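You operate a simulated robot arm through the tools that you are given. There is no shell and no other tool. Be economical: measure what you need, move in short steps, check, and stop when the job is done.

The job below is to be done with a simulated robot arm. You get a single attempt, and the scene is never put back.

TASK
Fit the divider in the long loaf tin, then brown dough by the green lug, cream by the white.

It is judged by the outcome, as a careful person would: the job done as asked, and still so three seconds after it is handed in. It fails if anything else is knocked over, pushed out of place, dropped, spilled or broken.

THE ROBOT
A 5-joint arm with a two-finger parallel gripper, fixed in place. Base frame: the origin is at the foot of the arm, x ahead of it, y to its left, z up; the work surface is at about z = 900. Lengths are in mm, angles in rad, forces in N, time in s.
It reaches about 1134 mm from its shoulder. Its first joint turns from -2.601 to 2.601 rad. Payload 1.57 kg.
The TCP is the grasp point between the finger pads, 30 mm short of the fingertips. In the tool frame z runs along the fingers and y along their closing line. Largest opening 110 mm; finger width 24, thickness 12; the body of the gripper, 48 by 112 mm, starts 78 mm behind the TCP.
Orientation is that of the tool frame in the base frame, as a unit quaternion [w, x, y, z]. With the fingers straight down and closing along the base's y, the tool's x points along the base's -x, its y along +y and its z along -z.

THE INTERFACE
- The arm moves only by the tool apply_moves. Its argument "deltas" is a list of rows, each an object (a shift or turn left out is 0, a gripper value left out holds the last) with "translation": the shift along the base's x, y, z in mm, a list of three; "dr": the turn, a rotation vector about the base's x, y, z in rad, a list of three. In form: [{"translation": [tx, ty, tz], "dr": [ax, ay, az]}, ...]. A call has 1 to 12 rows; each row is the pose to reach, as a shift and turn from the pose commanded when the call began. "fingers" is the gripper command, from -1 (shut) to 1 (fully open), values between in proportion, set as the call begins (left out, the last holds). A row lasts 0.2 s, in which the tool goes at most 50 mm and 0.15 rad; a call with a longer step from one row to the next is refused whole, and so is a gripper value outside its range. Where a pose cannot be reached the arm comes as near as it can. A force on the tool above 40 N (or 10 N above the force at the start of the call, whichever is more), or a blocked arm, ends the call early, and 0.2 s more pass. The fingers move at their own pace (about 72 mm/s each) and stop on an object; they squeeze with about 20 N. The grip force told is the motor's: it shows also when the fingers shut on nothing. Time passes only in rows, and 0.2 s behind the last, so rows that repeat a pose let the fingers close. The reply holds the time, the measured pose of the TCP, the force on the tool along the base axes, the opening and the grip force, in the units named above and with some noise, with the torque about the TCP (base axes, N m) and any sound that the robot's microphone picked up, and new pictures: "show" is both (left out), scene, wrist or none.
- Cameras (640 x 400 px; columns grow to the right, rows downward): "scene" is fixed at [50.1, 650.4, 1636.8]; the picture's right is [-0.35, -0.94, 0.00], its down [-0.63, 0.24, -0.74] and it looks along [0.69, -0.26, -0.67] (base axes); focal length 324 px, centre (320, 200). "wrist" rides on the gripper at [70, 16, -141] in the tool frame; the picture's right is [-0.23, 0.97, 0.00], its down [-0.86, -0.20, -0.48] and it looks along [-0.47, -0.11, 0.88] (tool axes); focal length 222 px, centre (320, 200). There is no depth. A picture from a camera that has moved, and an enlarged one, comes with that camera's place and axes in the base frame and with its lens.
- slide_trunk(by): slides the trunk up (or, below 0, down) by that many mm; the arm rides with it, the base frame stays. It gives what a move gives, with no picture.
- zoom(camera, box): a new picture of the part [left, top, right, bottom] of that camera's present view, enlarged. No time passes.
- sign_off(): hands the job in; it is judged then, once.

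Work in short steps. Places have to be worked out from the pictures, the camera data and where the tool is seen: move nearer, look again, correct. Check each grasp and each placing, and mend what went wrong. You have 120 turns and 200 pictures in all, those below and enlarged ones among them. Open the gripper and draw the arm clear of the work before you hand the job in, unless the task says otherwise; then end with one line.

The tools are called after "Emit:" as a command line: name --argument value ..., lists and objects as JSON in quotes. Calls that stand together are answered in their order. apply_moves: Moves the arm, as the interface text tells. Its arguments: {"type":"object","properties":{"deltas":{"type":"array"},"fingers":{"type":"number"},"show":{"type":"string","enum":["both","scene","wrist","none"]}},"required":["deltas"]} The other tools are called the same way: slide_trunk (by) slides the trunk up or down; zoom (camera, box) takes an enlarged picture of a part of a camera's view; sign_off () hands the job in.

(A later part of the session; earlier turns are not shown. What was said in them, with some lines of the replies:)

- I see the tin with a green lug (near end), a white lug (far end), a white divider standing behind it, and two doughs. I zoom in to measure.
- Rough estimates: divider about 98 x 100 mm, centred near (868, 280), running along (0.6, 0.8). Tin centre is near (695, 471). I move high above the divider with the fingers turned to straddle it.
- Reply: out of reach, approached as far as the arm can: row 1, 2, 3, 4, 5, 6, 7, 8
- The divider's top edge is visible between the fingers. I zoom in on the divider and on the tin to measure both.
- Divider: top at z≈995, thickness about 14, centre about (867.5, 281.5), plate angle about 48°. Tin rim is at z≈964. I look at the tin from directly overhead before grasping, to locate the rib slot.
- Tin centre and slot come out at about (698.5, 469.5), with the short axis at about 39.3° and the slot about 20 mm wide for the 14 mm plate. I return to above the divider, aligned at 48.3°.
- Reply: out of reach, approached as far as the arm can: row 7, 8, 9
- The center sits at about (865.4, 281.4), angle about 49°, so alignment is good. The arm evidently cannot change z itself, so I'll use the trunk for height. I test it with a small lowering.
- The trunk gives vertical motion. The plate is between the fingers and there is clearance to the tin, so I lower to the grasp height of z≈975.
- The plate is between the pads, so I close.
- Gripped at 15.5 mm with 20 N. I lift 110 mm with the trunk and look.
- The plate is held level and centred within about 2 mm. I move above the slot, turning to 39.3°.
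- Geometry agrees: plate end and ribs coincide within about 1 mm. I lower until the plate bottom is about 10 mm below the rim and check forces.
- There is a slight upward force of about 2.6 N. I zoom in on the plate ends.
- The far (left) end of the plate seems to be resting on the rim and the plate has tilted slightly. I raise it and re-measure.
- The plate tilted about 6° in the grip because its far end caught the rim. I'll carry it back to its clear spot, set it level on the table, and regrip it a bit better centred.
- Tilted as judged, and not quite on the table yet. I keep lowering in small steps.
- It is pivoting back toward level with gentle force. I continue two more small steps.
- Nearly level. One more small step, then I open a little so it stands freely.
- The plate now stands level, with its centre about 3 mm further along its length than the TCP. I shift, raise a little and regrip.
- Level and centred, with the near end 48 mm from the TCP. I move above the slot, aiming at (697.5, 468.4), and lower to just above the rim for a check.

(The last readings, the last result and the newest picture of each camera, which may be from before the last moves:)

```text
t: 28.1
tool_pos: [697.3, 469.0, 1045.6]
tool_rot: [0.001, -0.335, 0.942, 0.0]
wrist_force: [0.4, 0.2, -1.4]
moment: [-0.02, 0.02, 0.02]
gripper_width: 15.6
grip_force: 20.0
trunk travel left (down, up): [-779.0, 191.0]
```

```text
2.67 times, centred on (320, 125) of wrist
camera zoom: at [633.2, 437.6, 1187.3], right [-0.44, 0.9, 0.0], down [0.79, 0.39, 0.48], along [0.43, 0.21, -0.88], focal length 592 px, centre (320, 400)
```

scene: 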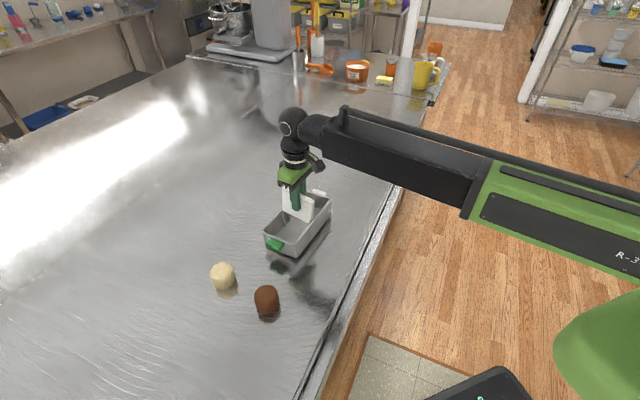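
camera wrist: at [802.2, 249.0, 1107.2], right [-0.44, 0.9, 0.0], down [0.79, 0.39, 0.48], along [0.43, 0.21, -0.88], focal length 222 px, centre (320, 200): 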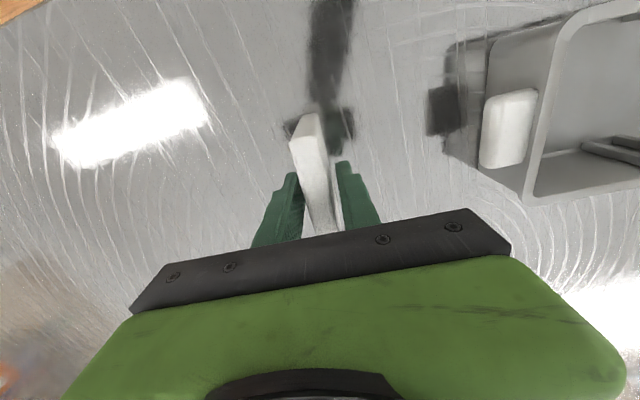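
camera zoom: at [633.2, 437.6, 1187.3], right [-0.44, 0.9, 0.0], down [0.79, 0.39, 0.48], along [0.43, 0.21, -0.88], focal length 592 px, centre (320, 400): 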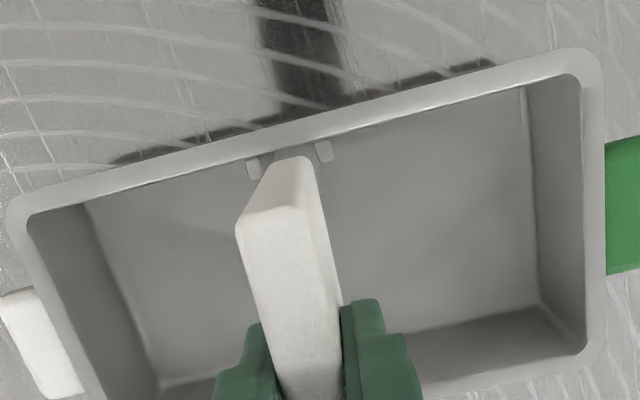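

The near-end gap is about 2 mm and the plate is centred between the ribs. I lower 18 mm and check the force.

Emit:
slide_trunk --by -18

Emit:
zoom --camera "scene" --box '[268, 180, 348, 230]'

Emit:
zoom --camera "wrist" --box '[200, 50, 440, 200]'

```text
t: 28.7
tool_pos: [697.6, 469.9, 1028.3]
tool_rot: [0.0, -0.335, 0.942, 0.001]
wrist_force: [-0.2, -0.5, -1.1]
moment: [0.04, -0.01, 0.02]
gripper_width: 15.5
grip_force: 20.0
trunk travel left (down, up): [-761.0, 209.0]
```

```text
8.00 times, centred on (308, 205) of scene
camera zoom: at [50.1, 650.4, 1636.8], right [-0.35, -0.94, 0.0], down [-0.63, 0.24, -0.74], along [0.69, -0.26, -0.67], focal length 2590 px, centre (416, 160)
```

zoom: 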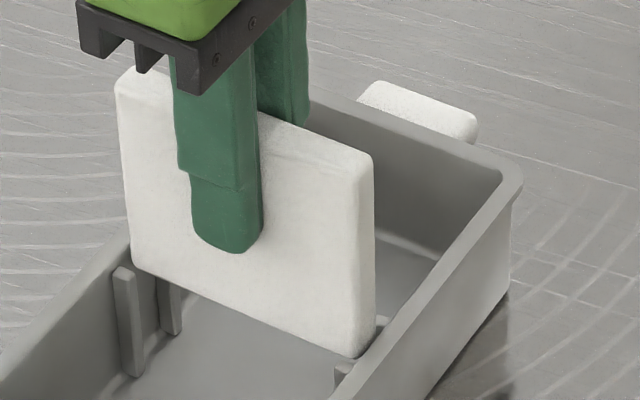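

```text
2.67 times, centred on (320, 125) of wrist
camera zoom: at [633.2, 437.5, 1169.3], right [-0.44, 0.9, 0.0], down [0.79, 0.39, 0.48], along [0.43, 0.21, -0.88], focal length 592 px, centre (320, 400)
```

zoom: 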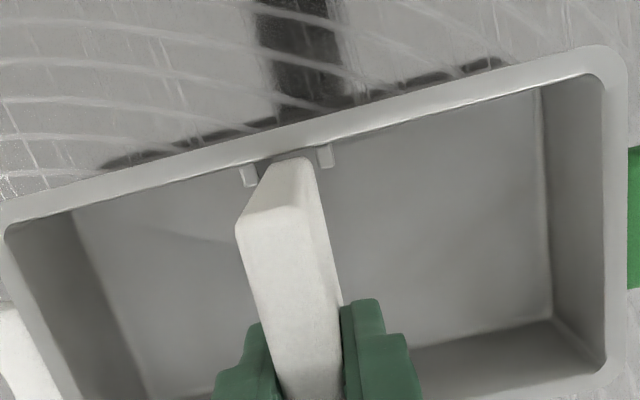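

No contact force and both ends are inside the rim, between the ribs. I continue down.

Emit:
slide_trunk --by -20

Emit:
slide_trunk --by -15

Emit:
zoom --camera "scene" --box '[268, 180, 348, 230]'

```text
t: 29.4
tool_pos: [697.2, 469.1, 1008.5]
tool_rot: [0.0, -0.335, 0.942, 0.0]
wrist_force: [0.3, -0.1, -0.9]
moment: [0.02, -0.01, 0.03]
gripper_width: 15.7
grip_force: 20.0
trunk travel left (down, up): [-741.0, 229.0]
```

```text
t: 30.0
tool_pos: [697.1, 469.4, 992.3]
tool_rot: [0.0, -0.335, 0.942, 0.0]
wrist_force: [0.6, -0.6, -1.5]
moment: [0.02, -0.01, 0.02]
gripper_width: 15.6
grip_force: 19.9
trunk travel left (down, up): [-726.0, 244.0]
```

```text
8.00 times, centred on (308, 205) of scene
camera zoom: at [50.1, 650.4, 1636.8], right [-0.35, -0.94, 0.0], down [-0.63, 0.24, -0.74], along [0.69, -0.26, -0.67], focal length 2590 px, centre (416, 160)
```

zoom: 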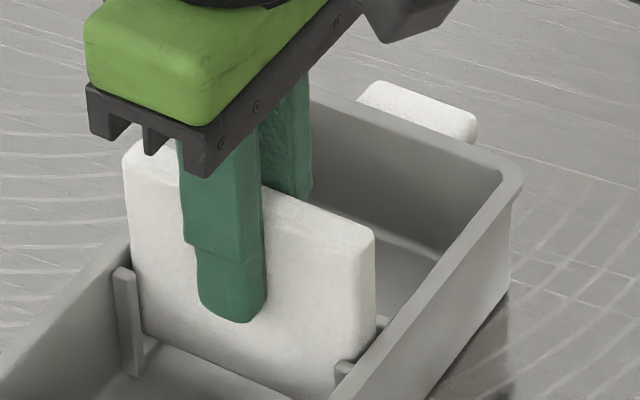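

Sliding freely between the ribs. I make the last few millimetres in small steps, feeling for the floor.

Emit:
slide_trunk --by -9

Emit:
slide_trunk --by -3

Emit:
slide_trunk --by -2

```text
t: 30.6
tool_pos: [697.0, 468.7, 983.0]
tool_rot: [0.001, -0.336, 0.942, 0.0]
wrist_force: [0.8, 0.4, 0.1]
moment: [0.04, 0.0, 0.0]
gripper_width: 15.5
grip_force: 19.7
trunk travel left (down, up): [-717.0, 253.0]
```

```text
t: 31.1
tool_pos: [697.5, 467.7, 981.1]
tool_rot: [0.0, -0.335, 0.942, 0.0]
wrist_force: [-0.3, -0.3, -0.3]
moment: [0.0, 0.01, 0.02]
gripper_width: 15.7
grip_force: 19.9
trunk travel left (down, up): [-714.0, 256.0]
```

```text
t: 31.6
tool_pos: [697.4, 468.6, 978.5]
tool_rot: [0.0, -0.334, 0.942, 0.0]
wrist_force: [0.5, 1.0, -1.4]
moment: [0.01, -0.03, 0.0]
gripper_width: 15.7
grip_force: 20.5
trunk travel left (down, up): [-712.0, 258.0]
```

Emit:
slide_trunk --by -2

Emit:
slide_trunk --by -2

Emit:
zoom --camera "scene" --box '[268, 180, 348, 230]'

```text
t: 32.1
tool_pos: [696.9, 468.6, 978.1]
tool_rot: [0.002, -0.335, 0.942, 0.001]
wrist_force: [2.6, 2.5, 12.4]
moment: [-0.07, 0.07, 0.03]
gripper_width: 15.9
grip_force: 19.9
trunk travel left (down, up): [-710.0, 260.0]
```

```text
t: 32.7
tool_pos: [697.0, 467.6, 975.6]
tool_rot: [0.001, -0.336, 0.942, 0.001]
wrist_force: [0.4, 0.9, 14.8]
moment: [0.02, 0.05, -0.02]
gripper_width: 16.0
grip_force: 19.6
trunk travel left (down, up): [-708.0, 262.0]
```

```text
8.00 times, centred on (308, 205) of scene
camera zoom: at [50.1, 650.4, 1636.8], right [-0.35, -0.94, 0.0], down [-0.63, 0.24, -0.74], along [0.69, -0.26, -0.67], focal length 2590 px, centre (416, 160)
```

zoom: 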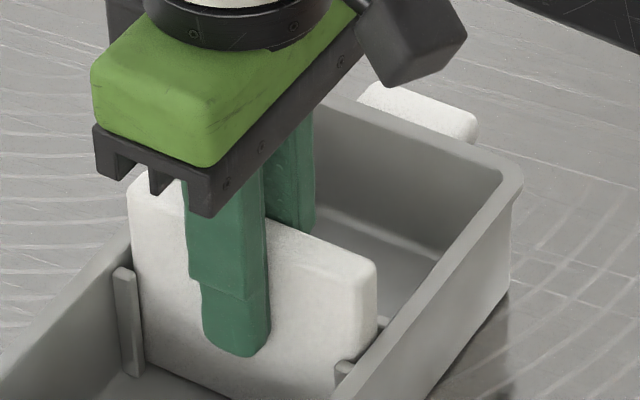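

The plate has reached the floor at about the expected height, with 12–15 N. I release partly and rise.

Emit:
apply_moves --deltas '[{"translation": [0, 0, 0]}, {"translation": [0, 0, 0]}, {"translation": [0, 0, 0]}]' --fingers -0.3 --show "none"

Emit:
slide_trunk --by 140

Emit:
zoom --camera "scene" --box '[200, 180, 360, 330]'

Emit:
zoom --camera "wrist" --box '[160, 0, 640, 240]'

```text
t: 33.5
tool_pos: [696.1, 468.9, 974.4]
tool_rot: [0.0, -0.335, 0.942, -0.001]
wrist_force: [1.0, 0.4, 0.4]
moment: [-0.03, 0.0, -0.02]
gripper_width: 38.5
grip_force: 0.1
trunk travel left (down, up): [-708.0, 262.0]
```

```text
t: 35.1
tool_pos: [698.1, 469.4, 1115.1]
tool_rot: [0.0, -0.335, 0.942, 0.0]
wrist_force: [0.4, -0.6, -0.2]
moment: [0.0, 0.0, -0.01]
gripper_width: 38.4
grip_force: 0.1
trunk travel left (down, up): [-848.0, 122.0]
```

```text
2.67 times, centred on (280, 255) of scene
camera zoom: at [50.1, 650.4, 1636.8], right [-0.35, -0.94, 0.0], down [-0.63, 0.24, -0.74], along [0.69, -0.26, -0.67], focal length 863 px, centre (427, 53)
```

zoom: 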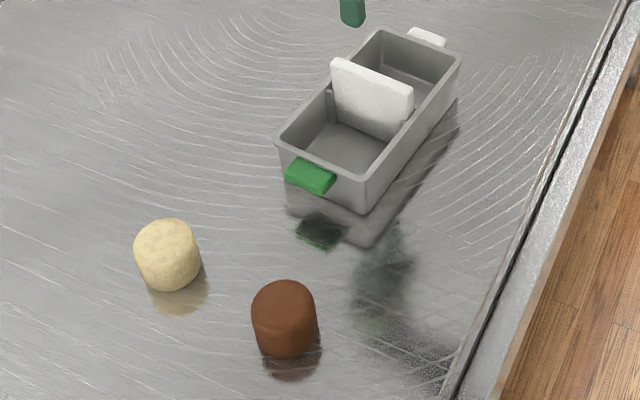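

```text
1.33 times, centred on (400, 120) of wrist
camera zoom: at [633.2, 437.7, 1256.3], right [-0.44, 0.9, 0.0], down [0.79, 0.39, 0.48], along [0.43, 0.21, -0.88], focal length 296 px, centre (213, 307)
```

zoom: 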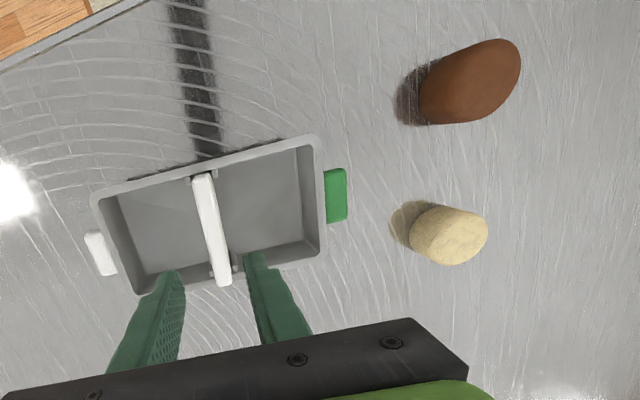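

The divider is seated between the ribs. Brown dough is at about (492, 628) and cream at about (603, 719). I move above the brown dough, turning the fingers to about ψ = -0.1 so they will lie along the compartment's diagonal.

Emit:
apply_moves --deltas '[{"translation": [-34, 26, 0], "dr": [0, 0, -0.13]}, {"translation": [-68, 53, 0], "dr": [0, 0, -0.26]}, {"translation": [-103, 79, 0], "dr": [0, 0, -0.39]}, {"translation": [-137, 106, 0], "dr": [0, 0, -0.52]}, {"translation": [-171, 132, 0], "dr": [0, 0, -0.65]}, {"translation": [-205, 159, 0], "dr": [0, 0, -0.784]}, {"translation": [-205, 159, 0], "dr": [0, 0, -0.784]}]' --fingers 1

Emit:
zoom --camera "scene" --box '[200, 200, 340, 330]'

```text
t: 36.7
tool_pos: [492.4, 627.9, 1114.7]
tool_rot: [0.0, 0.051, 0.999, 0.0]
wrist_force: [0.4, 0.1, 0.7]
moment: [0.02, 0.03, 0.0]
gripper_width: 110.2
grip_force: 0.1
trunk travel left (down, up): [-848.0, 122.0]
camera wrist: at [424.5, 651.4, 1256.3], right [0.32, 0.95, 0.0], down [0.83, -0.28, 0.48], along [0.45, -0.15, -0.88], focal length 222 px, centre (320, 200)
```

scene: 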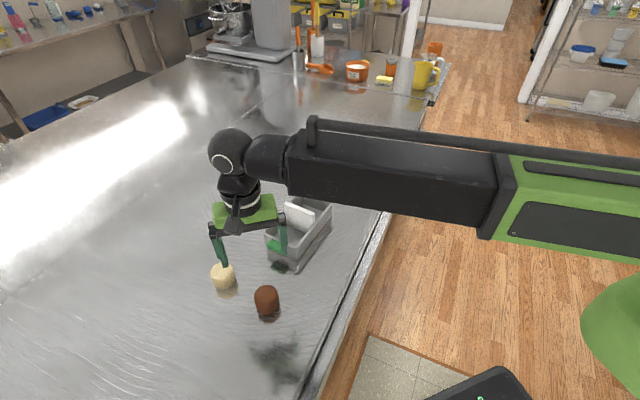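
wrist: 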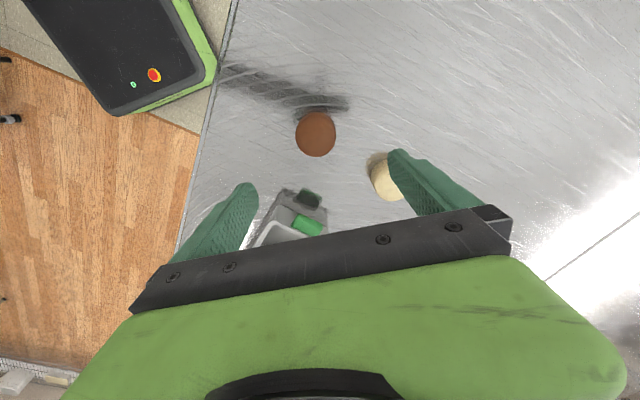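

```text
3.08 times, centred on (270, 265) of scene
camera zoom: at [50.1, 650.4, 1636.8], right [-0.35, -0.94, 0.0], down [-0.63, 0.24, -0.74], along [0.69, -0.26, -0.67], focal length 996 px, centre (474, 0)
```

zoom: 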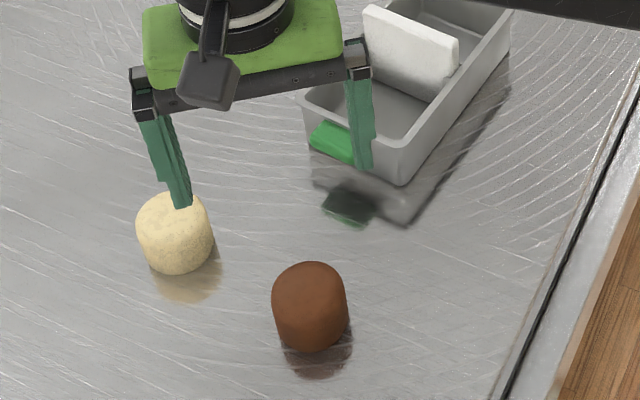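

From above, the brown dough is at about (489, 624), about 60 mm across. I correct, lower 70 mm and look again.

Emit:
apply_moves --deltas '[{"translation": [-3.5, -4, 0]}]' --show "none"

Emit:
slide_trunk --by -80

Emit:
zoom --camera "scene" --box '[200, 220, 340, 330]'

Emit:
zoom --camera "wrist" --box '[180, 60, 460, 240]'

```text
t: 37.1
tool_pos: [489.0, 623.6, 1114.8]
tool_rot: [0.0, 0.049, 0.999, 0.0]
wrist_force: [0.1, -0.4, -0.3]
moment: [-0.03, 0.0, -0.04]
gripper_width: 110.1
grip_force: 0.0
trunk travel left (down, up): [-848.0, 122.0]
```

```text
t: 38.3
tool_pos: [488.9, 623.3, 1035.3]
tool_rot: [0.0, 0.049, 0.999, 0.0]
wrist_force: [0.2, 0.4, 0.5]
moment: [0.01, 0.02, 0.0]
gripper_width: 110.0
grip_force: 0.1
trunk travel left (down, up): [-768.0, 202.0]
```

```text
3.64 times, centred on (270, 275) of scene
camera zoom: at [50.1, 650.4, 1636.8], right [-0.35, -0.94, 0.0], down [-0.63, 0.24, -0.74], along [0.69, -0.26, -0.67], focal length 1177 px, centre (502, -73)
```

zoom: 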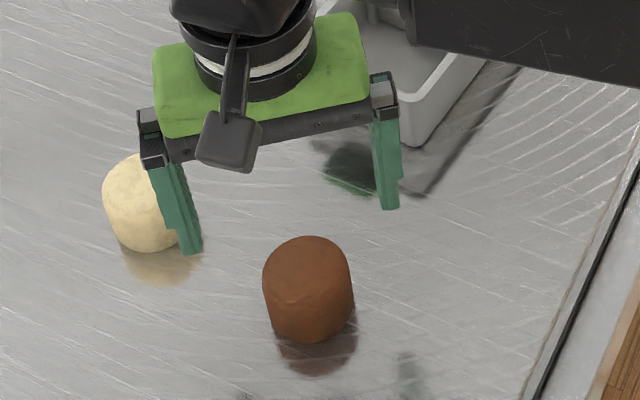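

```text
2.22 times, centred on (320, 150) of wrist
camera zoom: at [421.0, 647.1, 1176.4], right [0.32, 0.95, 0.0], down [0.83, -0.28, 0.48], along [0.45, -0.15, -0.88], focal length 494 px, centre (320, 311)
```

zoom: 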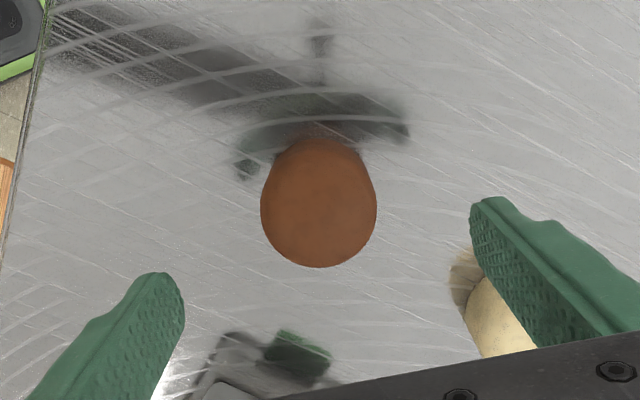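

Centred within about 1 mm. The dough is about 48 mm tall. I lower to TCP z≈940 and grip.

Emit:
slide_trunk --by -94

Emit:
apply_moves --deltas '[{"translation": [0, 0, 0]}, {"translation": [0, 0, 0]}, {"translation": [0, 0, 0]}, {"translation": [0, 0, 0]}]' --fingers -1 --show "wrist"

Emit:
zoom --camera "scene" --box '[200, 220, 340, 330]'

```text
t: 39.6
tool_pos: [488.8, 624.1, 941.5]
tool_rot: [0.0, 0.05, 0.999, 0.0]
wrist_force: [0.3, 0.1, -1.4]
moment: [-0.01, -0.01, -0.03]
gripper_width: 110.2
grip_force: 0.1
trunk travel left (down, up): [-674.0, 296.0]
```

```text
t: 40.6
tool_pos: [487.8, 624.3, 940.7]
tool_rot: [0.001, 0.049, 0.999, 0.0]
wrist_force: [0.7, -0.3, 0.9]
moment: [0.0, -0.02, 0.04]
gripper_width: 56.7
grip_force: 20.0
trunk travel left (down, up): [-674.0, 296.0]
camera wrist: at [421.0, 647.2, 1082.4], right [0.32, 0.95, 0.0], down [0.83, -0.28, 0.48], along [0.45, -0.15, -0.88], focal length 222 px, centre (320, 200)
```

wrist: 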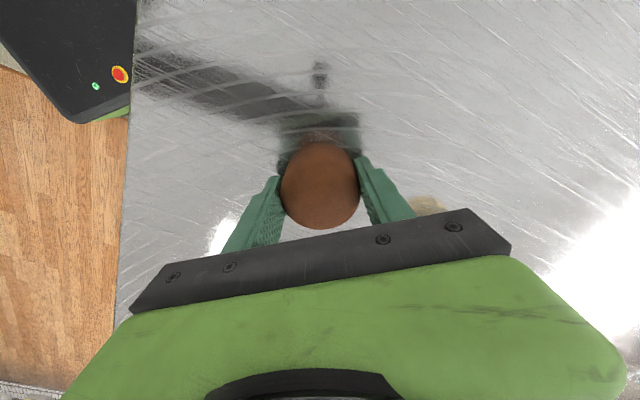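

```text
3.64 times, centred on (270, 275) of scene
camera zoom: at [50.1, 650.4, 1636.8], right [-0.35, -0.94, 0.0], down [-0.63, 0.24, -0.74], along [0.69, -0.26, -0.67], focal length 1177 px, centre (502, -73)
```

zoom: 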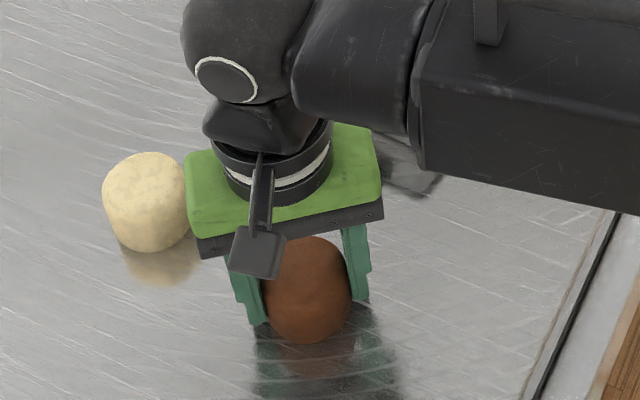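

Held at 56.7 mm. I lift 130 mm, carry it over the green-lug compartment, and look.

Emit:
slide_trunk --by 130

Emit:
apply_moves --deltas '[{"translation": [35, -23, 0]}, {"translation": [71, -46, 0]}, {"translation": [106, -68, 0]}, {"translation": [142, -91, 0]}, {"translation": [177.5, -114, 0]}, {"translation": [177.5, -114, 0]}]'

Emit:
zoom --camera "scene" --box '[220, 160, 360, 280]'

Emit:
zoom --camera "wrist" --box '[180, 60, 460, 240]'

```text
t: 42.2
tool_pos: [489.9, 624.7, 1070.2]
tool_rot: [-0.001, 0.05, 0.999, 0.001]
wrist_force: [0.3, 0.7, -0.5]
moment: [-0.01, -0.02, 0.04]
gripper_width: 56.7
grip_force: 20.2
trunk travel left (down, up): [-804.0, 166.0]
```

```text
t: 43.6
tool_pos: [666.7, 511.4, 1071.1]
tool_rot: [0.0, 0.05, 0.999, 0.0]
wrist_force: [-0.3, 0.4, -1.7]
moment: [0.01, 0.03, 0.04]
gripper_width: 56.4
grip_force: 19.6
trunk travel left (down, up): [-804.0, 166.0]
camera wrist: at [598.8, 532.8, 1212.4], right [0.32, 0.95, 0.0], down [0.83, -0.28, 0.48], along [0.45, -0.15, -0.88], focal length 222 px, centre (320, 200)
```

scene: 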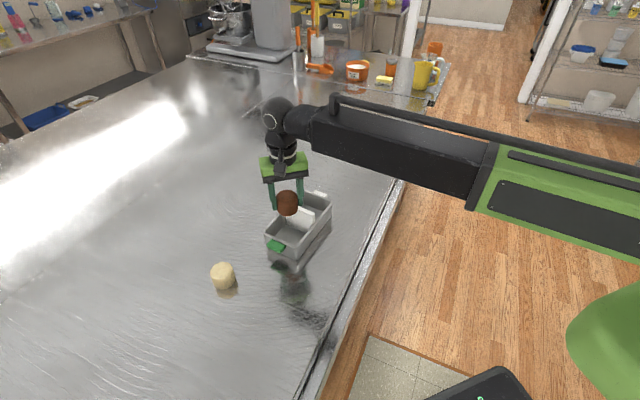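
wrist: 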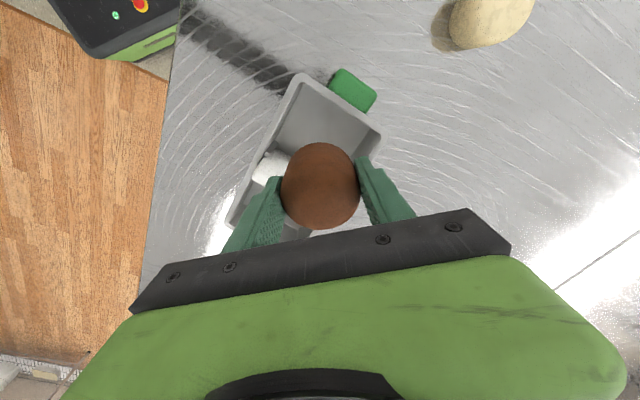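

```text
3.33 times, centred on (290, 220) of scene
camera zoom: at [50.1, 650.4, 1636.8], right [-0.35, -0.94, 0.0], down [-0.63, 0.24, -0.74], along [0.69, -0.26, -0.67], focal length 1079 px, centre (420, 133)
```

zoom: 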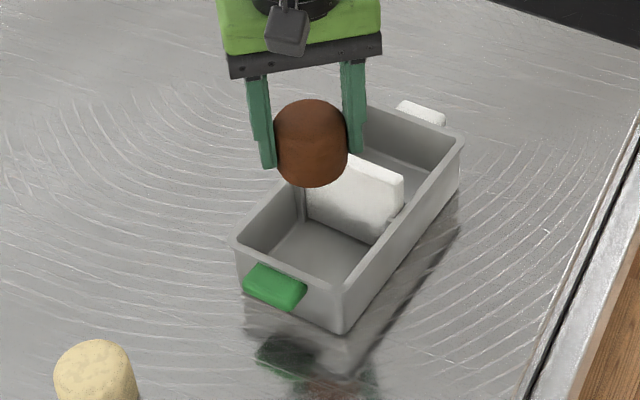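

```text
2.22 times, centred on (320, 150) of wrist
camera zoom: at [598.8, 532.8, 1212.4], right [0.32, 0.95, 0.0], down [0.83, -0.28, 0.48], along [0.45, -0.15, -0.88], focal length 494 px, centre (320, 311)
```

zoom: 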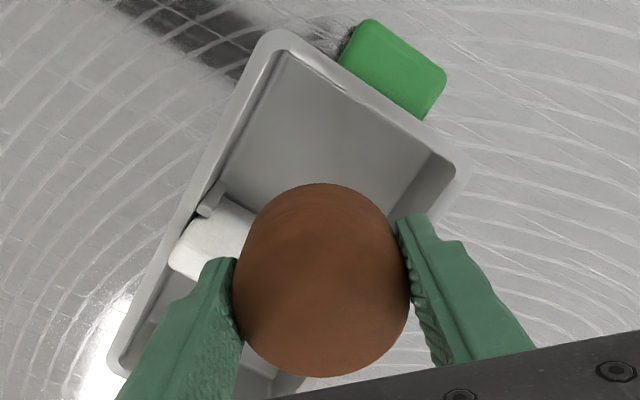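

The dough is over the centre of the green compartment. I lower most of the way and check.

Emit:
slide_trunk --by -90

Emit:
zoom --camera "scene" --box '[240, 180, 350, 270]'

Emit:
zoom --camera "wrist" --box '[180, 40, 460, 240]'

```text
t: 44.8
tool_pos: [666.6, 510.7, 980.0]
tool_rot: [-0.001, 0.049, 0.999, 0.0]
wrist_force: [-0.5, -0.5, -1.2]
moment: [-0.01, 0.0, 0.04]
gripper_width: 56.5
grip_force: 19.8
trunk travel left (down, up): [-714.0, 256.0]
```

```text
4.44 times, centred on (295, 225) of scene
camera zoom: at [50.1, 650.4, 1636.8], right [-0.35, -0.94, 0.0], down [-0.63, 0.24, -0.74], along [0.69, -0.26, -0.67], focal length 1439 px, centre (431, 89)
```

zoom: 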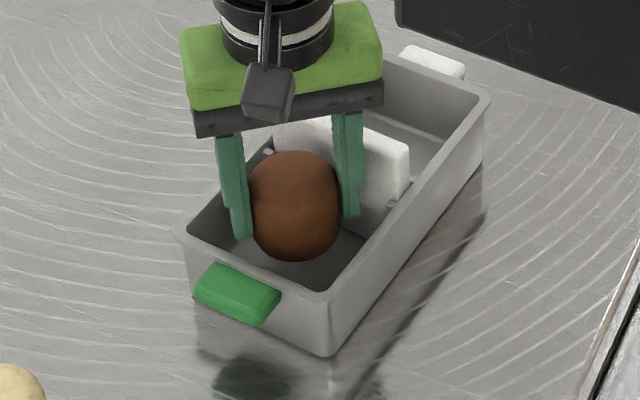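

```text
2.00 times, centred on (320, 140) of wrist
camera zoom: at [598.7, 532.9, 1122.4], right [0.32, 0.95, 0.0], down [0.83, -0.28, 0.48], along [0.45, -0.15, -0.88], focal length 444 px, centre (320, 320)
```

zoom: 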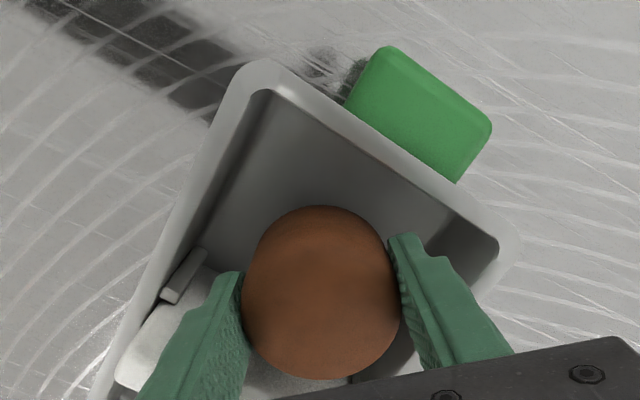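

It fits with margin. I shift 2 mm away from the divider and lower to the floor in steps.

Emit:
apply_moves --deltas '[{"translation": [-1.3, 1.5, 0]}]' --show "none"

Emit:
slide_trunk --by -28

Emit:
slide_trunk --by -5

Emit:
slide_trunk --by -2

```text
t: 45.2
tool_pos: [664.8, 510.5, 981.1]
tool_rot: [0.0, 0.05, 0.999, -0.001]
wrist_force: [-0.5, -0.2, -0.4]
moment: [0.0, 0.01, -0.02]
gripper_width: 56.7
grip_force: 20.0
trunk travel left (down, up): [-714.0, 256.0]
```

```text
t: 46.0
tool_pos: [664.9, 511.8, 953.0]
tool_rot: [0.0, 0.05, 0.999, 0.0]
wrist_force: [0.7, 0.1, -1.8]
moment: [0.02, -0.02, -0.01]
gripper_width: 57.0
grip_force: 19.8
trunk travel left (down, up): [-686.0, 284.0]
```

```text
t: 46.5
tool_pos: [665.6, 512.0, 948.4]
tool_rot: [-0.001, 0.049, 0.999, 0.0]
wrist_force: [-0.1, -0.5, -1.4]
moment: [-0.03, 0.0, 0.03]
gripper_width: 56.8
grip_force: 20.2
trunk travel left (down, up): [-681.0, 289.0]
```

```text
t: 47.0
tool_pos: [665.4, 511.9, 945.3]
tool_rot: [0.0, 0.049, 0.999, -0.001]
wrist_force: [0.0, 0.3, -1.2]
moment: [0.02, 0.04, 0.0]
gripper_width: 56.8
grip_force: 20.0
trunk travel left (down, up): [-679.0, 291.0]
```

Emit:
slide_trunk --by -2

Emit:
zoom --camera "scene" --box '[240, 180, 350, 270]'

```text
t: 47.5
tool_pos: [665.4, 511.7, 945.3]
tool_rot: [0.001, 0.05, 0.999, 0.0]
wrist_force: [5.1, 4.7, 16.5]
moment: [0.05, -0.15, 0.05]
gripper_width: 56.9
grip_force: 20.0
trunk travel left (down, up): [-677.0, 293.0]
```

```text
4.44 times, centred on (295, 225) of scene
camera zoom: at [50.1, 650.4, 1636.8], right [-0.35, -0.94, 0.0], down [-0.63, 0.24, -0.74], along [0.69, -0.26, -0.67], focal length 1439 px, centre (431, 89)
```

zoom: 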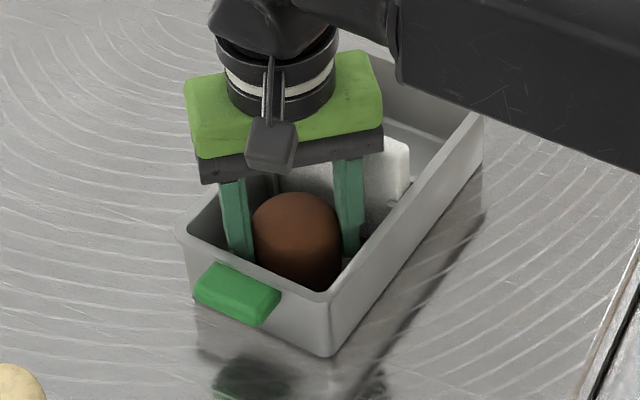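

Dough is on the floor. I open only to 67 mm (about 5 mm each side) and rise.

Emit:
apply_moves --deltas '[{"translation": [0, 0, 0]}, {"translation": [0, 0, 0]}]' --fingers 0.22 --show "none"

Emit:
slide_trunk --by 20

Emit:
zoom --camera "scene" --box '[240, 180, 350, 270]'

```text
t: 48.1
tool_pos: [666.5, 511.3, 942.9]
tool_rot: [0.0, 0.05, 0.999, 0.001]
wrist_force: [0.8, 0.3, -1.0]
moment: [0.0, -0.01, 0.02]
gripper_width: 67.1
grip_force: 0.1
trunk travel left (down, up): [-677.0, 293.0]
```

```text
t: 48.8
tool_pos: [666.4, 512.3, 964.4]
tool_rot: [0.0, 0.049, 0.999, 0.0]
wrist_force: [-1.2, 0.3, -0.3]
moment: [0.0, 0.0, -0.01]
gripper_width: 67.5
grip_force: 0.2
trunk travel left (down, up): [-697.0, 273.0]
```

```text
4.44 times, centred on (295, 225) of scene
camera zoom: at [50.1, 650.4, 1636.8], right [-0.35, -0.94, 0.0], down [-0.63, 0.24, -0.74], along [0.69, -0.26, -0.67], focal length 1439 px, centre (431, 89)
```

zoom: 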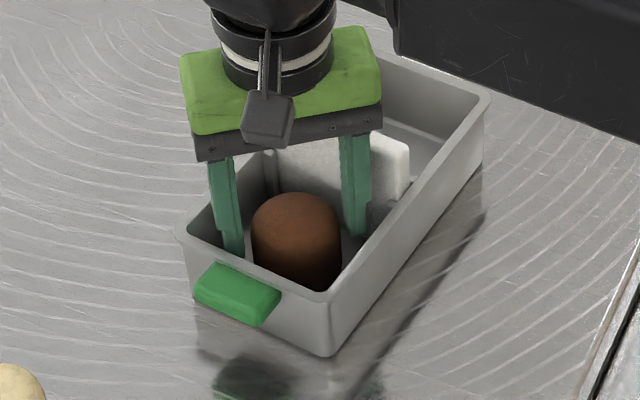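

Released cleanly. I rise clear and move above the cream dough, opening the fingers.

Emit:
slide_trunk --by 130

Emit:
apply_moves --deltas '[{"translation": [-13, 41, 0]}, {"translation": [-25, 83, 0]}, {"translation": [-38, 124, 0]}, {"translation": [-50, 166, 0]}, {"translation": [-63, 205, 0]}, {"translation": [-63, 205, 0]}]' --fingers 1 --show "scene"

Emit:
zoom --camera "wrist" --box '[160, 40, 480, 240]'

```text
t: 50.4
tool_pos: [665.5, 513.0, 1094.5]
tool_rot: [0.0, 0.05, 0.999, 0.0]
wrist_force: [-0.1, 0.6, -0.2]
moment: [-0.01, 0.01, -0.01]
gripper_width: 67.1
grip_force: 0.0
trunk travel left (down, up): [-827.0, 143.0]
```

```text
t: 51.8
tool_pos: [597.3, 709.8, 1094.1]
tool_rot: [0.001, 0.049, 0.999, 0.001]
wrist_force: [0.2, -0.1, -0.4]
moment: [0.0, -0.02, 0.06]
gripper_width: 110.1
grip_force: 0.0
out of reach, approached as far as the arm can: row 5, 6
trunk travel left (down, up): [-827.0, 143.0]
```

scene: 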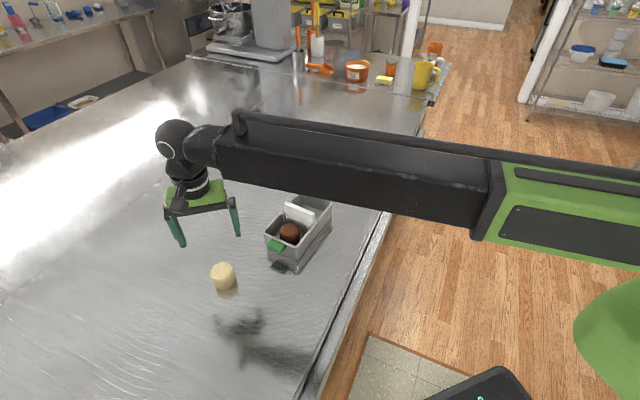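

```text
2.00 times, centred on (320, 140) of wrist
camera zoom: at [528.9, 733.3, 1235.2], right [0.32, 0.95, 0.0], down [0.83, -0.28, 0.48], along [0.45, -0.15, -0.88], focal length 444 px, centre (320, 320)
```

zoom: 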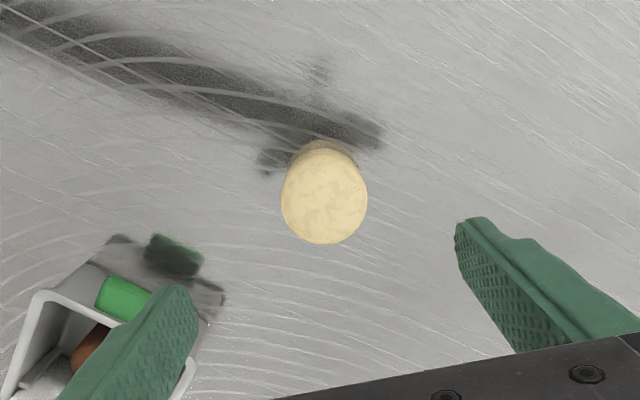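

Cream dough is centred at about (593.5, 713), just at the reach limit. I correct by (-4, +3) and lower partway to check.

Emit:
apply_moves --deltas '[{"translation": [-4, 2.5, 0]}, {"translation": [-4, 2.5, 0]}]' --show "none"

Emit:
slide_trunk --by -80

Emit:
zoom --camera "wrist" --box '[160, 40, 480, 240]'

Emit:
zoom --camera "scene" --box '[150, 180, 330, 300]'

```text
t: 52.4
tool_pos: [592.1, 712.6, 1093.4]
tool_rot: [0.001, 0.051, 0.999, 0.0]
wrist_force: [-0.1, -0.1, -0.5]
moment: [-0.01, -0.02, 0.02]
gripper_width: 109.9
grip_force: 0.1
trunk travel left (down, up): [-827.0, 143.0]
```

```text
t: 53.5
tool_pos: [592.7, 712.5, 1014.0]
tool_rot: [0.0, 0.05, 0.999, 0.001]
wrist_force: [-0.1, 0.2, -1.1]
moment: [-0.01, -0.01, -0.02]
gripper_width: 110.0
grip_force: 0.1
trunk travel left (down, up): [-747.0, 223.0]
```

```text
2.00 times, centred on (320, 140) of wrist
camera zoom: at [525.0, 735.7, 1155.4], right [0.32, 0.95, 0.0], down [0.83, -0.28, 0.48], along [0.45, -0.15, -0.88], focal length 444 px, centre (320, 320)
```

zoom: 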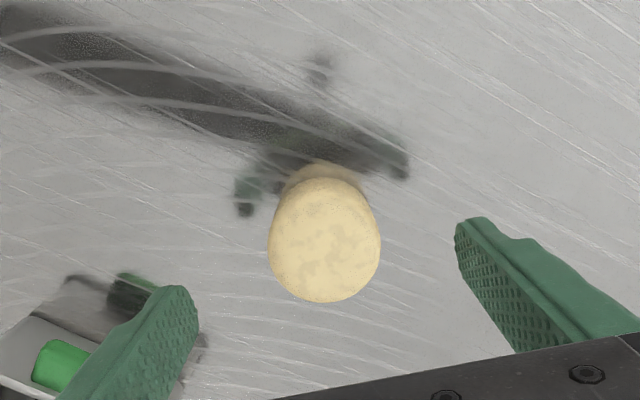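

```text
3.33 times, centred on (240, 240) of scene
camera zoom: at [50.1, 650.4, 1636.8], right [-0.35, -0.94, 0.0], down [-0.63, 0.24, -0.74], along [0.69, -0.26, -0.67], focal length 1079 px, centre (587, 67)
```

zoom: 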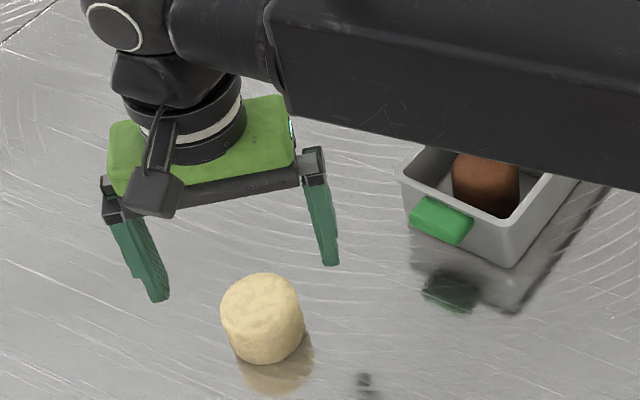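

Well centred. I lower to TCP z≈940 and grip.

Emit:
slide_trunk --by -73

Emit:
apply_moves --deltas '[{"translation": [0, 0, 0]}, {"translation": [0, 0, 0]}, {"translation": [0, 0, 0]}, {"translation": [0, 0, 0]}]' --fingers -1 --show "wrist"

Emit:
slide_trunk --by 130

Emit:
zoom --camera "scene" --box '[150, 180, 350, 300]'

```text
t: 54.7
tool_pos: [592.8, 712.8, 941.8]
tool_rot: [-0.001, 0.05, 0.999, 0.0]
wrist_force: [-0.7, 0.3, -0.2]
moment: [-0.03, 0.01, 0.02]
gripper_width: 109.9
grip_force: 0.1
trunk travel left (down, up): [-674.0, 296.0]
```

```text
t: 55.7
tool_pos: [592.9, 712.3, 940.4]
tool_rot: [0.0, 0.049, 0.999, -0.001]
wrist_force: [-0.1, -0.1, 1.0]
moment: [-0.05, -0.04, 0.0]
gripper_width: 56.9
grip_force: 20.0
trunk travel left (down, up): [-674.0, 296.0]
camera wrist: at [525.0, 735.7, 1082.4], right [0.32, 0.95, 0.0], down [0.83, -0.28, 0.48], along [0.45, -0.15, -0.88], focal length 222 px, centre (320, 200)
```

wrist: 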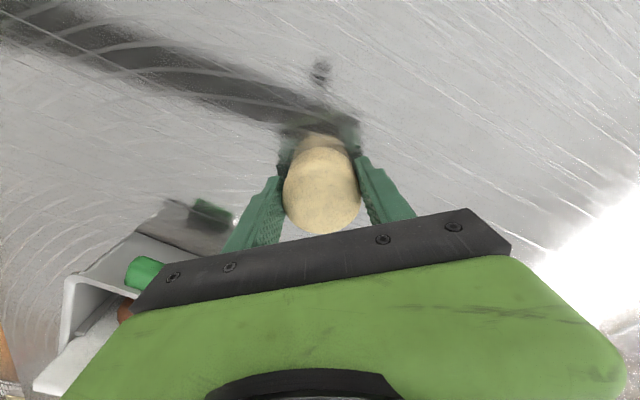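

```text
t: 57.2
tool_pos: [592.2, 712.4, 1070.4]
tool_rot: [0.0, 0.051, 0.999, 0.0]
wrist_force: [-0.6, -0.9, -1.2]
moment: [-0.01, 0.01, 0.01]
gripper_width: 57.0
grip_force: 20.4
trunk travel left (down, up): [-804.0, 166.0]
```

```text
3.20 times, centred on (250, 240) of scene
camera zoom: at [50.1, 650.4, 1636.8], right [-0.35, -0.94, 0.0], down [-0.63, 0.24, -0.74], along [0.69, -0.26, -0.67], focal length 1036 px, centre (544, 72)
```

zoom: 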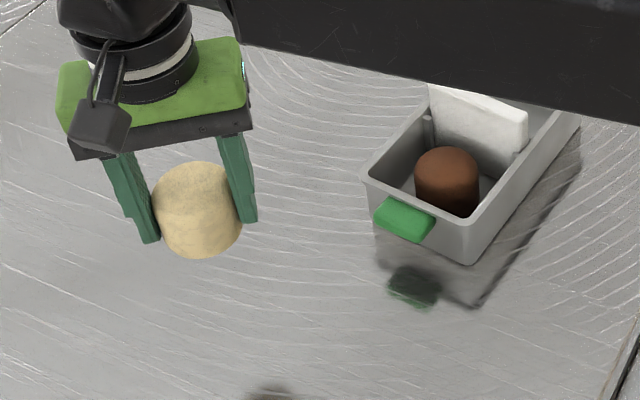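

Held at 57 mm. I raise 20 mm more and carry it over the white-lug compartment.

Emit:
slide_trunk --by 20

Emit:
apply_moves --deltas '[{"translation": [20, -41, 0]}, {"translation": [40, -81, 0]}, {"translation": [60, -122, 0]}, {"translation": [80, -163, 0]}, {"translation": [100, -203, 0]}, {"translation": [120, -244, 0]}, {"translation": [139.5, -284.7, 0]}, {"translation": [139.5, -284.7, 0]}]' --show "wrist"

Emit:
zoom --camera "scene" --box '[230, 140, 370, 260]'

Emit:
zoom --camera "wrist" --box '[180, 40, 460, 240]'

```text
t: 57.9
tool_pos: [594.0, 712.9, 1090.9]
tool_rot: [0.0, 0.05, 0.999, 0.0]
wrist_force: [-0.3, 1.0, -1.0]
moment: [0.0, 0.02, -0.01]
gripper_width: 56.7
grip_force: 20.1
trunk travel left (down, up): [-824.0, 146.0]
```

```text
t: 59.7
tool_pos: [731.8, 429.4, 1090.8]
tool_rot: [0.001, 0.05, 0.999, 0.0]
wrist_force: [-0.4, 0.0, -1.4]
moment: [-0.01, 0.01, 0.02]
gripper_width: 56.9
grip_force: 19.9
trunk travel left (down, up): [-824.0, 146.0]
camera wrist: at [664.1, 451.6, 1232.3], right [0.32, 0.95, 0.0], down [0.83, -0.28, 0.48], along [0.45, -0.15, -0.88], focal length 222 px, centre (320, 200)
```

wrist: 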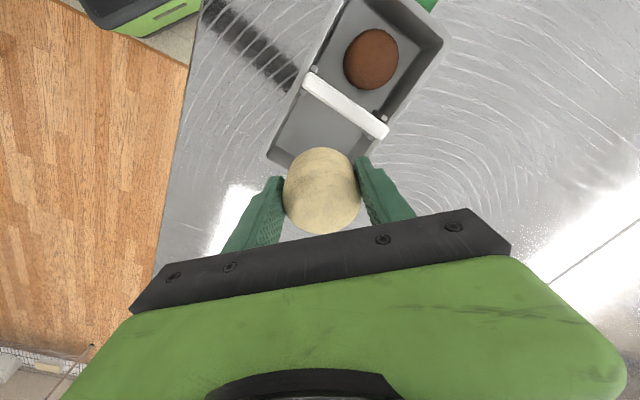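

```text
3.33 times, centred on (300, 200) of scene
camera zoom: at [50.1, 650.4, 1636.8], right [-0.35, -0.94, 0.0], down [-0.63, 0.24, -0.74], along [0.69, -0.26, -0.67], focal length 1079 px, centre (387, 200)
```

zoom: 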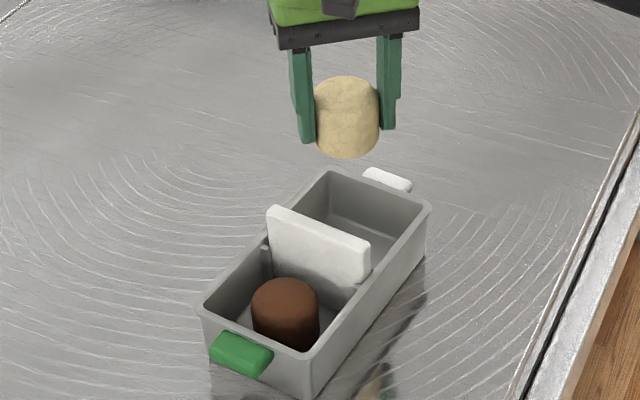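

```text
2.00 times, centred on (320, 140) of wrist
camera zoom: at [664.1, 451.6, 1232.3], right [0.32, 0.95, 0.0], down [0.83, -0.28, 0.48], along [0.45, -0.15, -0.88], focal length 444 px, centre (320, 320)
```

zoom: 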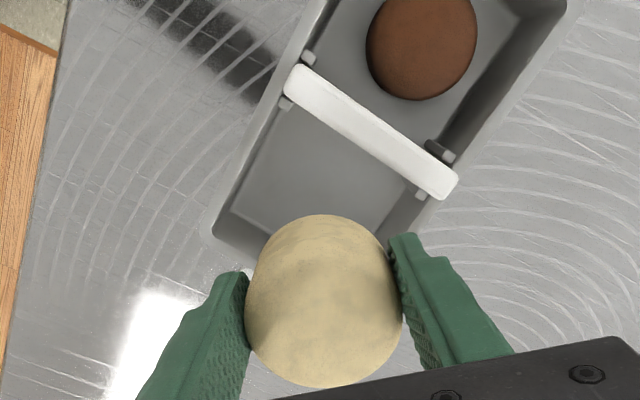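

The divider is properly held by the ribs and the brown dough is well inside. I lower the cream dough to just at rim level and check.

Emit:
slide_trunk --by -82

Emit:
zoom --camera "scene" --box '[250, 160, 360, 250]'

Emit:
zoom --camera "wrist" --box '[180, 40, 460, 240]'

```text
t: 60.9
tool_pos: [731.4, 428.1, 1010.5]
tool_rot: [0.0, 0.05, 0.999, 0.0]
wrist_force: [-0.5, 0.1, -1.4]
moment: [0.04, 0.0, 0.01]
gripper_width: 56.8
grip_force: 19.6
trunk travel left (down, up): [-742.0, 228.0]
```

```text
4.44 times, centred on (305, 205) of scene
camera zoom: at [50.1, 650.4, 1636.8], right [-0.35, -0.94, 0.0], down [-0.63, 0.24, -0.74], along [0.69, -0.26, -0.67], focal length 1439 px, centre (387, 178)
```

zoom: 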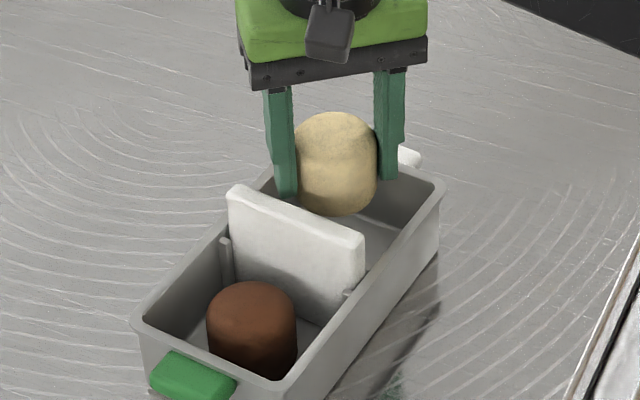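

```text
2.00 times, centred on (320, 140) of wrist
camera zoom: at [664.0, 451.8, 1150.4], right [0.32, 0.95, 0.0], down [0.83, -0.28, 0.48], along [0.45, -0.15, -0.88], focal length 444 px, centre (320, 320)
```

zoom: 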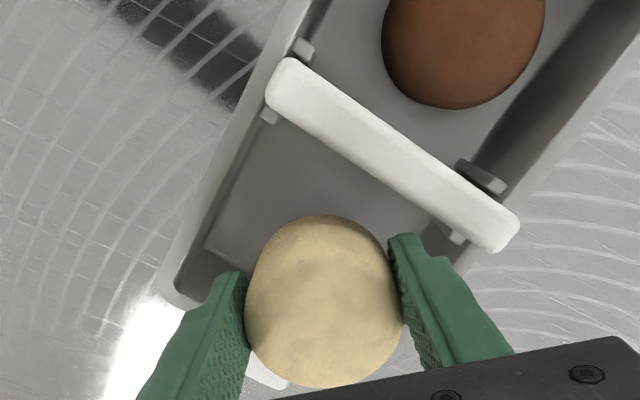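

Clearances compute to about 7 mm all round. I lower to the floor in steps.

Emit:
slide_trunk --by -35

Emit:
zoom --camera "scene" --box '[250, 160, 360, 250]'

```text
t: 61.7
tool_pos: [731.8, 429.7, 973.5]
tool_rot: [0.0, 0.05, 0.999, 0.0]
wrist_force: [-0.6, -0.1, -0.7]
moment: [0.0, 0.02, -0.01]
gripper_width: 56.9
grip_force: 19.9
trunk travel left (down, up): [-707.0, 263.0]
```

```text
4.44 times, centred on (305, 205) of scene
camera zoom: at [50.1, 650.4, 1636.8], right [-0.35, -0.94, 0.0], down [-0.63, 0.24, -0.74], along [0.69, -0.26, -0.67], focal length 1439 px, centre (387, 178)
```

zoom: 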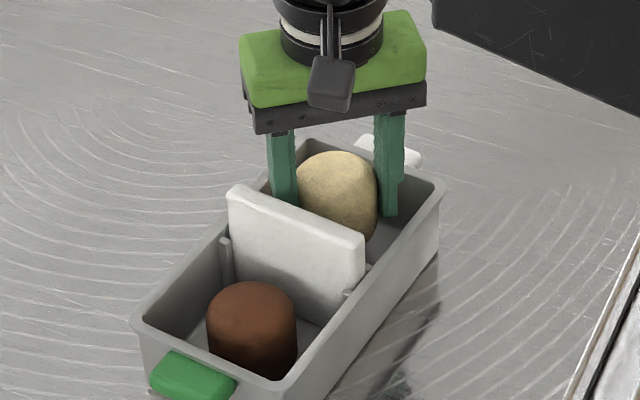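

Emit:
slide_trunk --by -23

Emit:
slide_trunk --by -4

Emit:
slide_trunk --by -2

```text
t: 62.4
tool_pos: [731.9, 429.7, 951.0]
tool_rot: [0.001, 0.05, 0.999, 0.0]
wrist_force: [0.4, -0.1, -1.2]
moment: [-0.02, -0.04, -0.01]
gripper_width: 56.9
grip_force: 20.6
trunk travel left (down, up): [-684.0, 286.0]
```

```text
t: 62.9
tool_pos: [731.6, 428.5, 947.1]
tool_rot: [0.0, 0.049, 0.999, 0.0]
wrist_force: [0.2, -0.4, -1.4]
moment: [0.02, 0.0, 0.03]
gripper_width: 56.9
grip_force: 19.8
trunk travel left (down, up): [-680.0, 290.0]
```

```text
t: 63.4
tool_pos: [730.6, 428.6, 945.0]
tool_rot: [0.0, 0.049, 0.999, 0.0]
wrist_force: [0.0, -1.0, 1.2]
moment: [-0.02, 0.01, 0.04]
gripper_width: 56.9
grip_force: 19.4
trunk travel left (down, up): [-678.0, 292.0]
```

The dough is just touching the floor. One more 1 mm, then I open slightly and rise.

Emit:
slide_trunk --by -1

Emit:
apply_moves --deltas '[{"translation": [0, 0, 0]}, {"translation": [0, 0, 0]}]' --fingers 0.2 --show "none"

Emit:
slide_trunk --by 150

Emit:
zoom --camera "scene" --box '[250, 160, 360, 270]'

```text
t: 63.9
tool_pos: [732.1, 429.9, 944.4]
tool_rot: [0.0, 0.049, 0.999, 0.001]
wrist_force: [4.2, 3.1, 15.0]
moment: [0.0, -0.15, -0.04]
gripper_width: 56.9
grip_force: 20.6
trunk travel left (down, up): [-677.0, 293.0]
```

```text
t: 64.5
tool_pos: [731.0, 428.8, 944.5]
tool_rot: [-0.001, 0.05, 0.999, 0.0]
wrist_force: [-0.8, 0.5, -0.4]
moment: [-0.03, 0.03, 0.0]
gripper_width: 66.0
grip_force: 0.2
trunk travel left (down, up): [-677.0, 293.0]
```

```text
t: 66.3
tool_pos: [731.3, 427.8, 1093.3]
tool_rot: [0.0, 0.049, 0.999, 0.0]
wrist_force: [1.2, 0.2, -0.4]
moment: [0.01, -0.01, 0.02]
gripper_width: 66.1
grip_force: 0.1
trunk travel left (down, up): [-827.0, 143.0]
```

```text
3.64 times, centred on (305, 215) of scene
camera zoom: at [50.1, 650.4, 1636.8], right [-0.35, -0.94, 0.0], down [-0.63, 0.24, -0.74], along [0.69, -0.26, -0.67], focal length 1177 px, centre (374, 146)
```

zoom: 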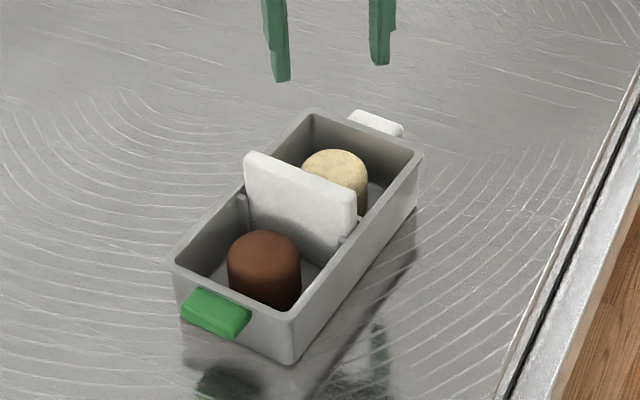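

All three items are in place. I draw the arm clear toward its start position and do a final check.

Emit:
apply_moves --deltas '[{"translation": [-26, -33, 0]}, {"translation": [-52, -66, 0]}, {"translation": [-78, -99, 0]}, {"translation": [-104, -132, 0]}, {"translation": [-127, -165, 0]}, {"translation": [-127, -165, 0]}]' --fingers 1

Emit:
zoom --camera "scene" --box '[250, 170, 350, 280]'

```text
t: 67.7
tool_pos: [604.0, 263.9, 1093.9]
tool_rot: [0.0, 0.05, 0.999, 0.001]
wrist_force: [0.7, -0.2, 0.1]
moment: [-0.01, 0.01, 0.0]
gripper_width: 109.9
grip_force: 0.0
trunk travel left (down, up): [-827.0, 143.0]
camera wrist: at [536.2, 286.8, 1235.2], right [0.32, 0.95, 0.0], down [0.83, -0.28, 0.48], along [0.45, -0.15, -0.88], focal length 222 px, centre (320, 200)
```

scene: 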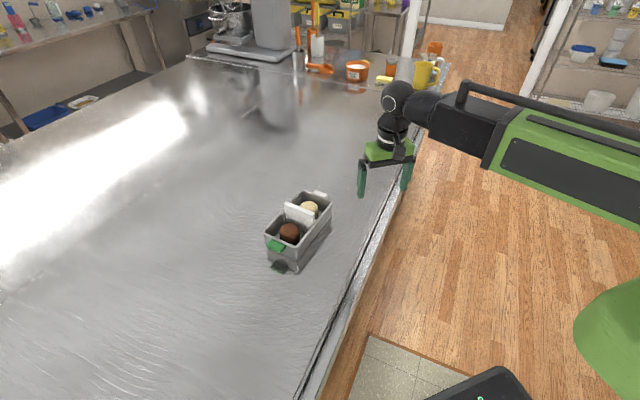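
wrist: 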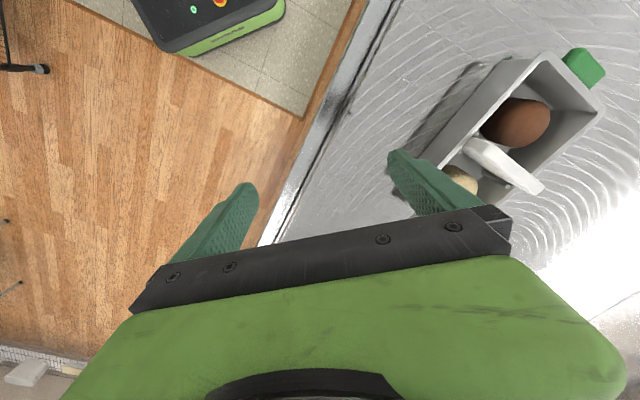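

```text
3.64 times, centred on (300, 225) of scene
camera zoom: at [50.1, 650.4, 1636.8], right [-0.35, -0.94, 0.0], down [-0.63, 0.24, -0.74], along [0.69, -0.26, -0.67], focal length 1177 px, centre (393, 109)
```

zoom: 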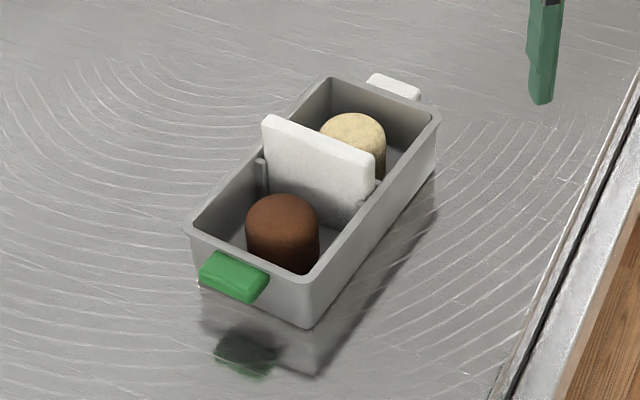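

The divider is seated, brown is by the green lug, cream is by the white lug, and the arm is clear. I hand the job in.

Emit:
sign_off

```text
The job is handed in.
```

The divider is seated in the tin's slot, with the brown dough in the green-lug compartment and the cream dough in the white-lug compartment. The first try at the divider caught the rim, so I set it level on the table and regripped it before fitting it.
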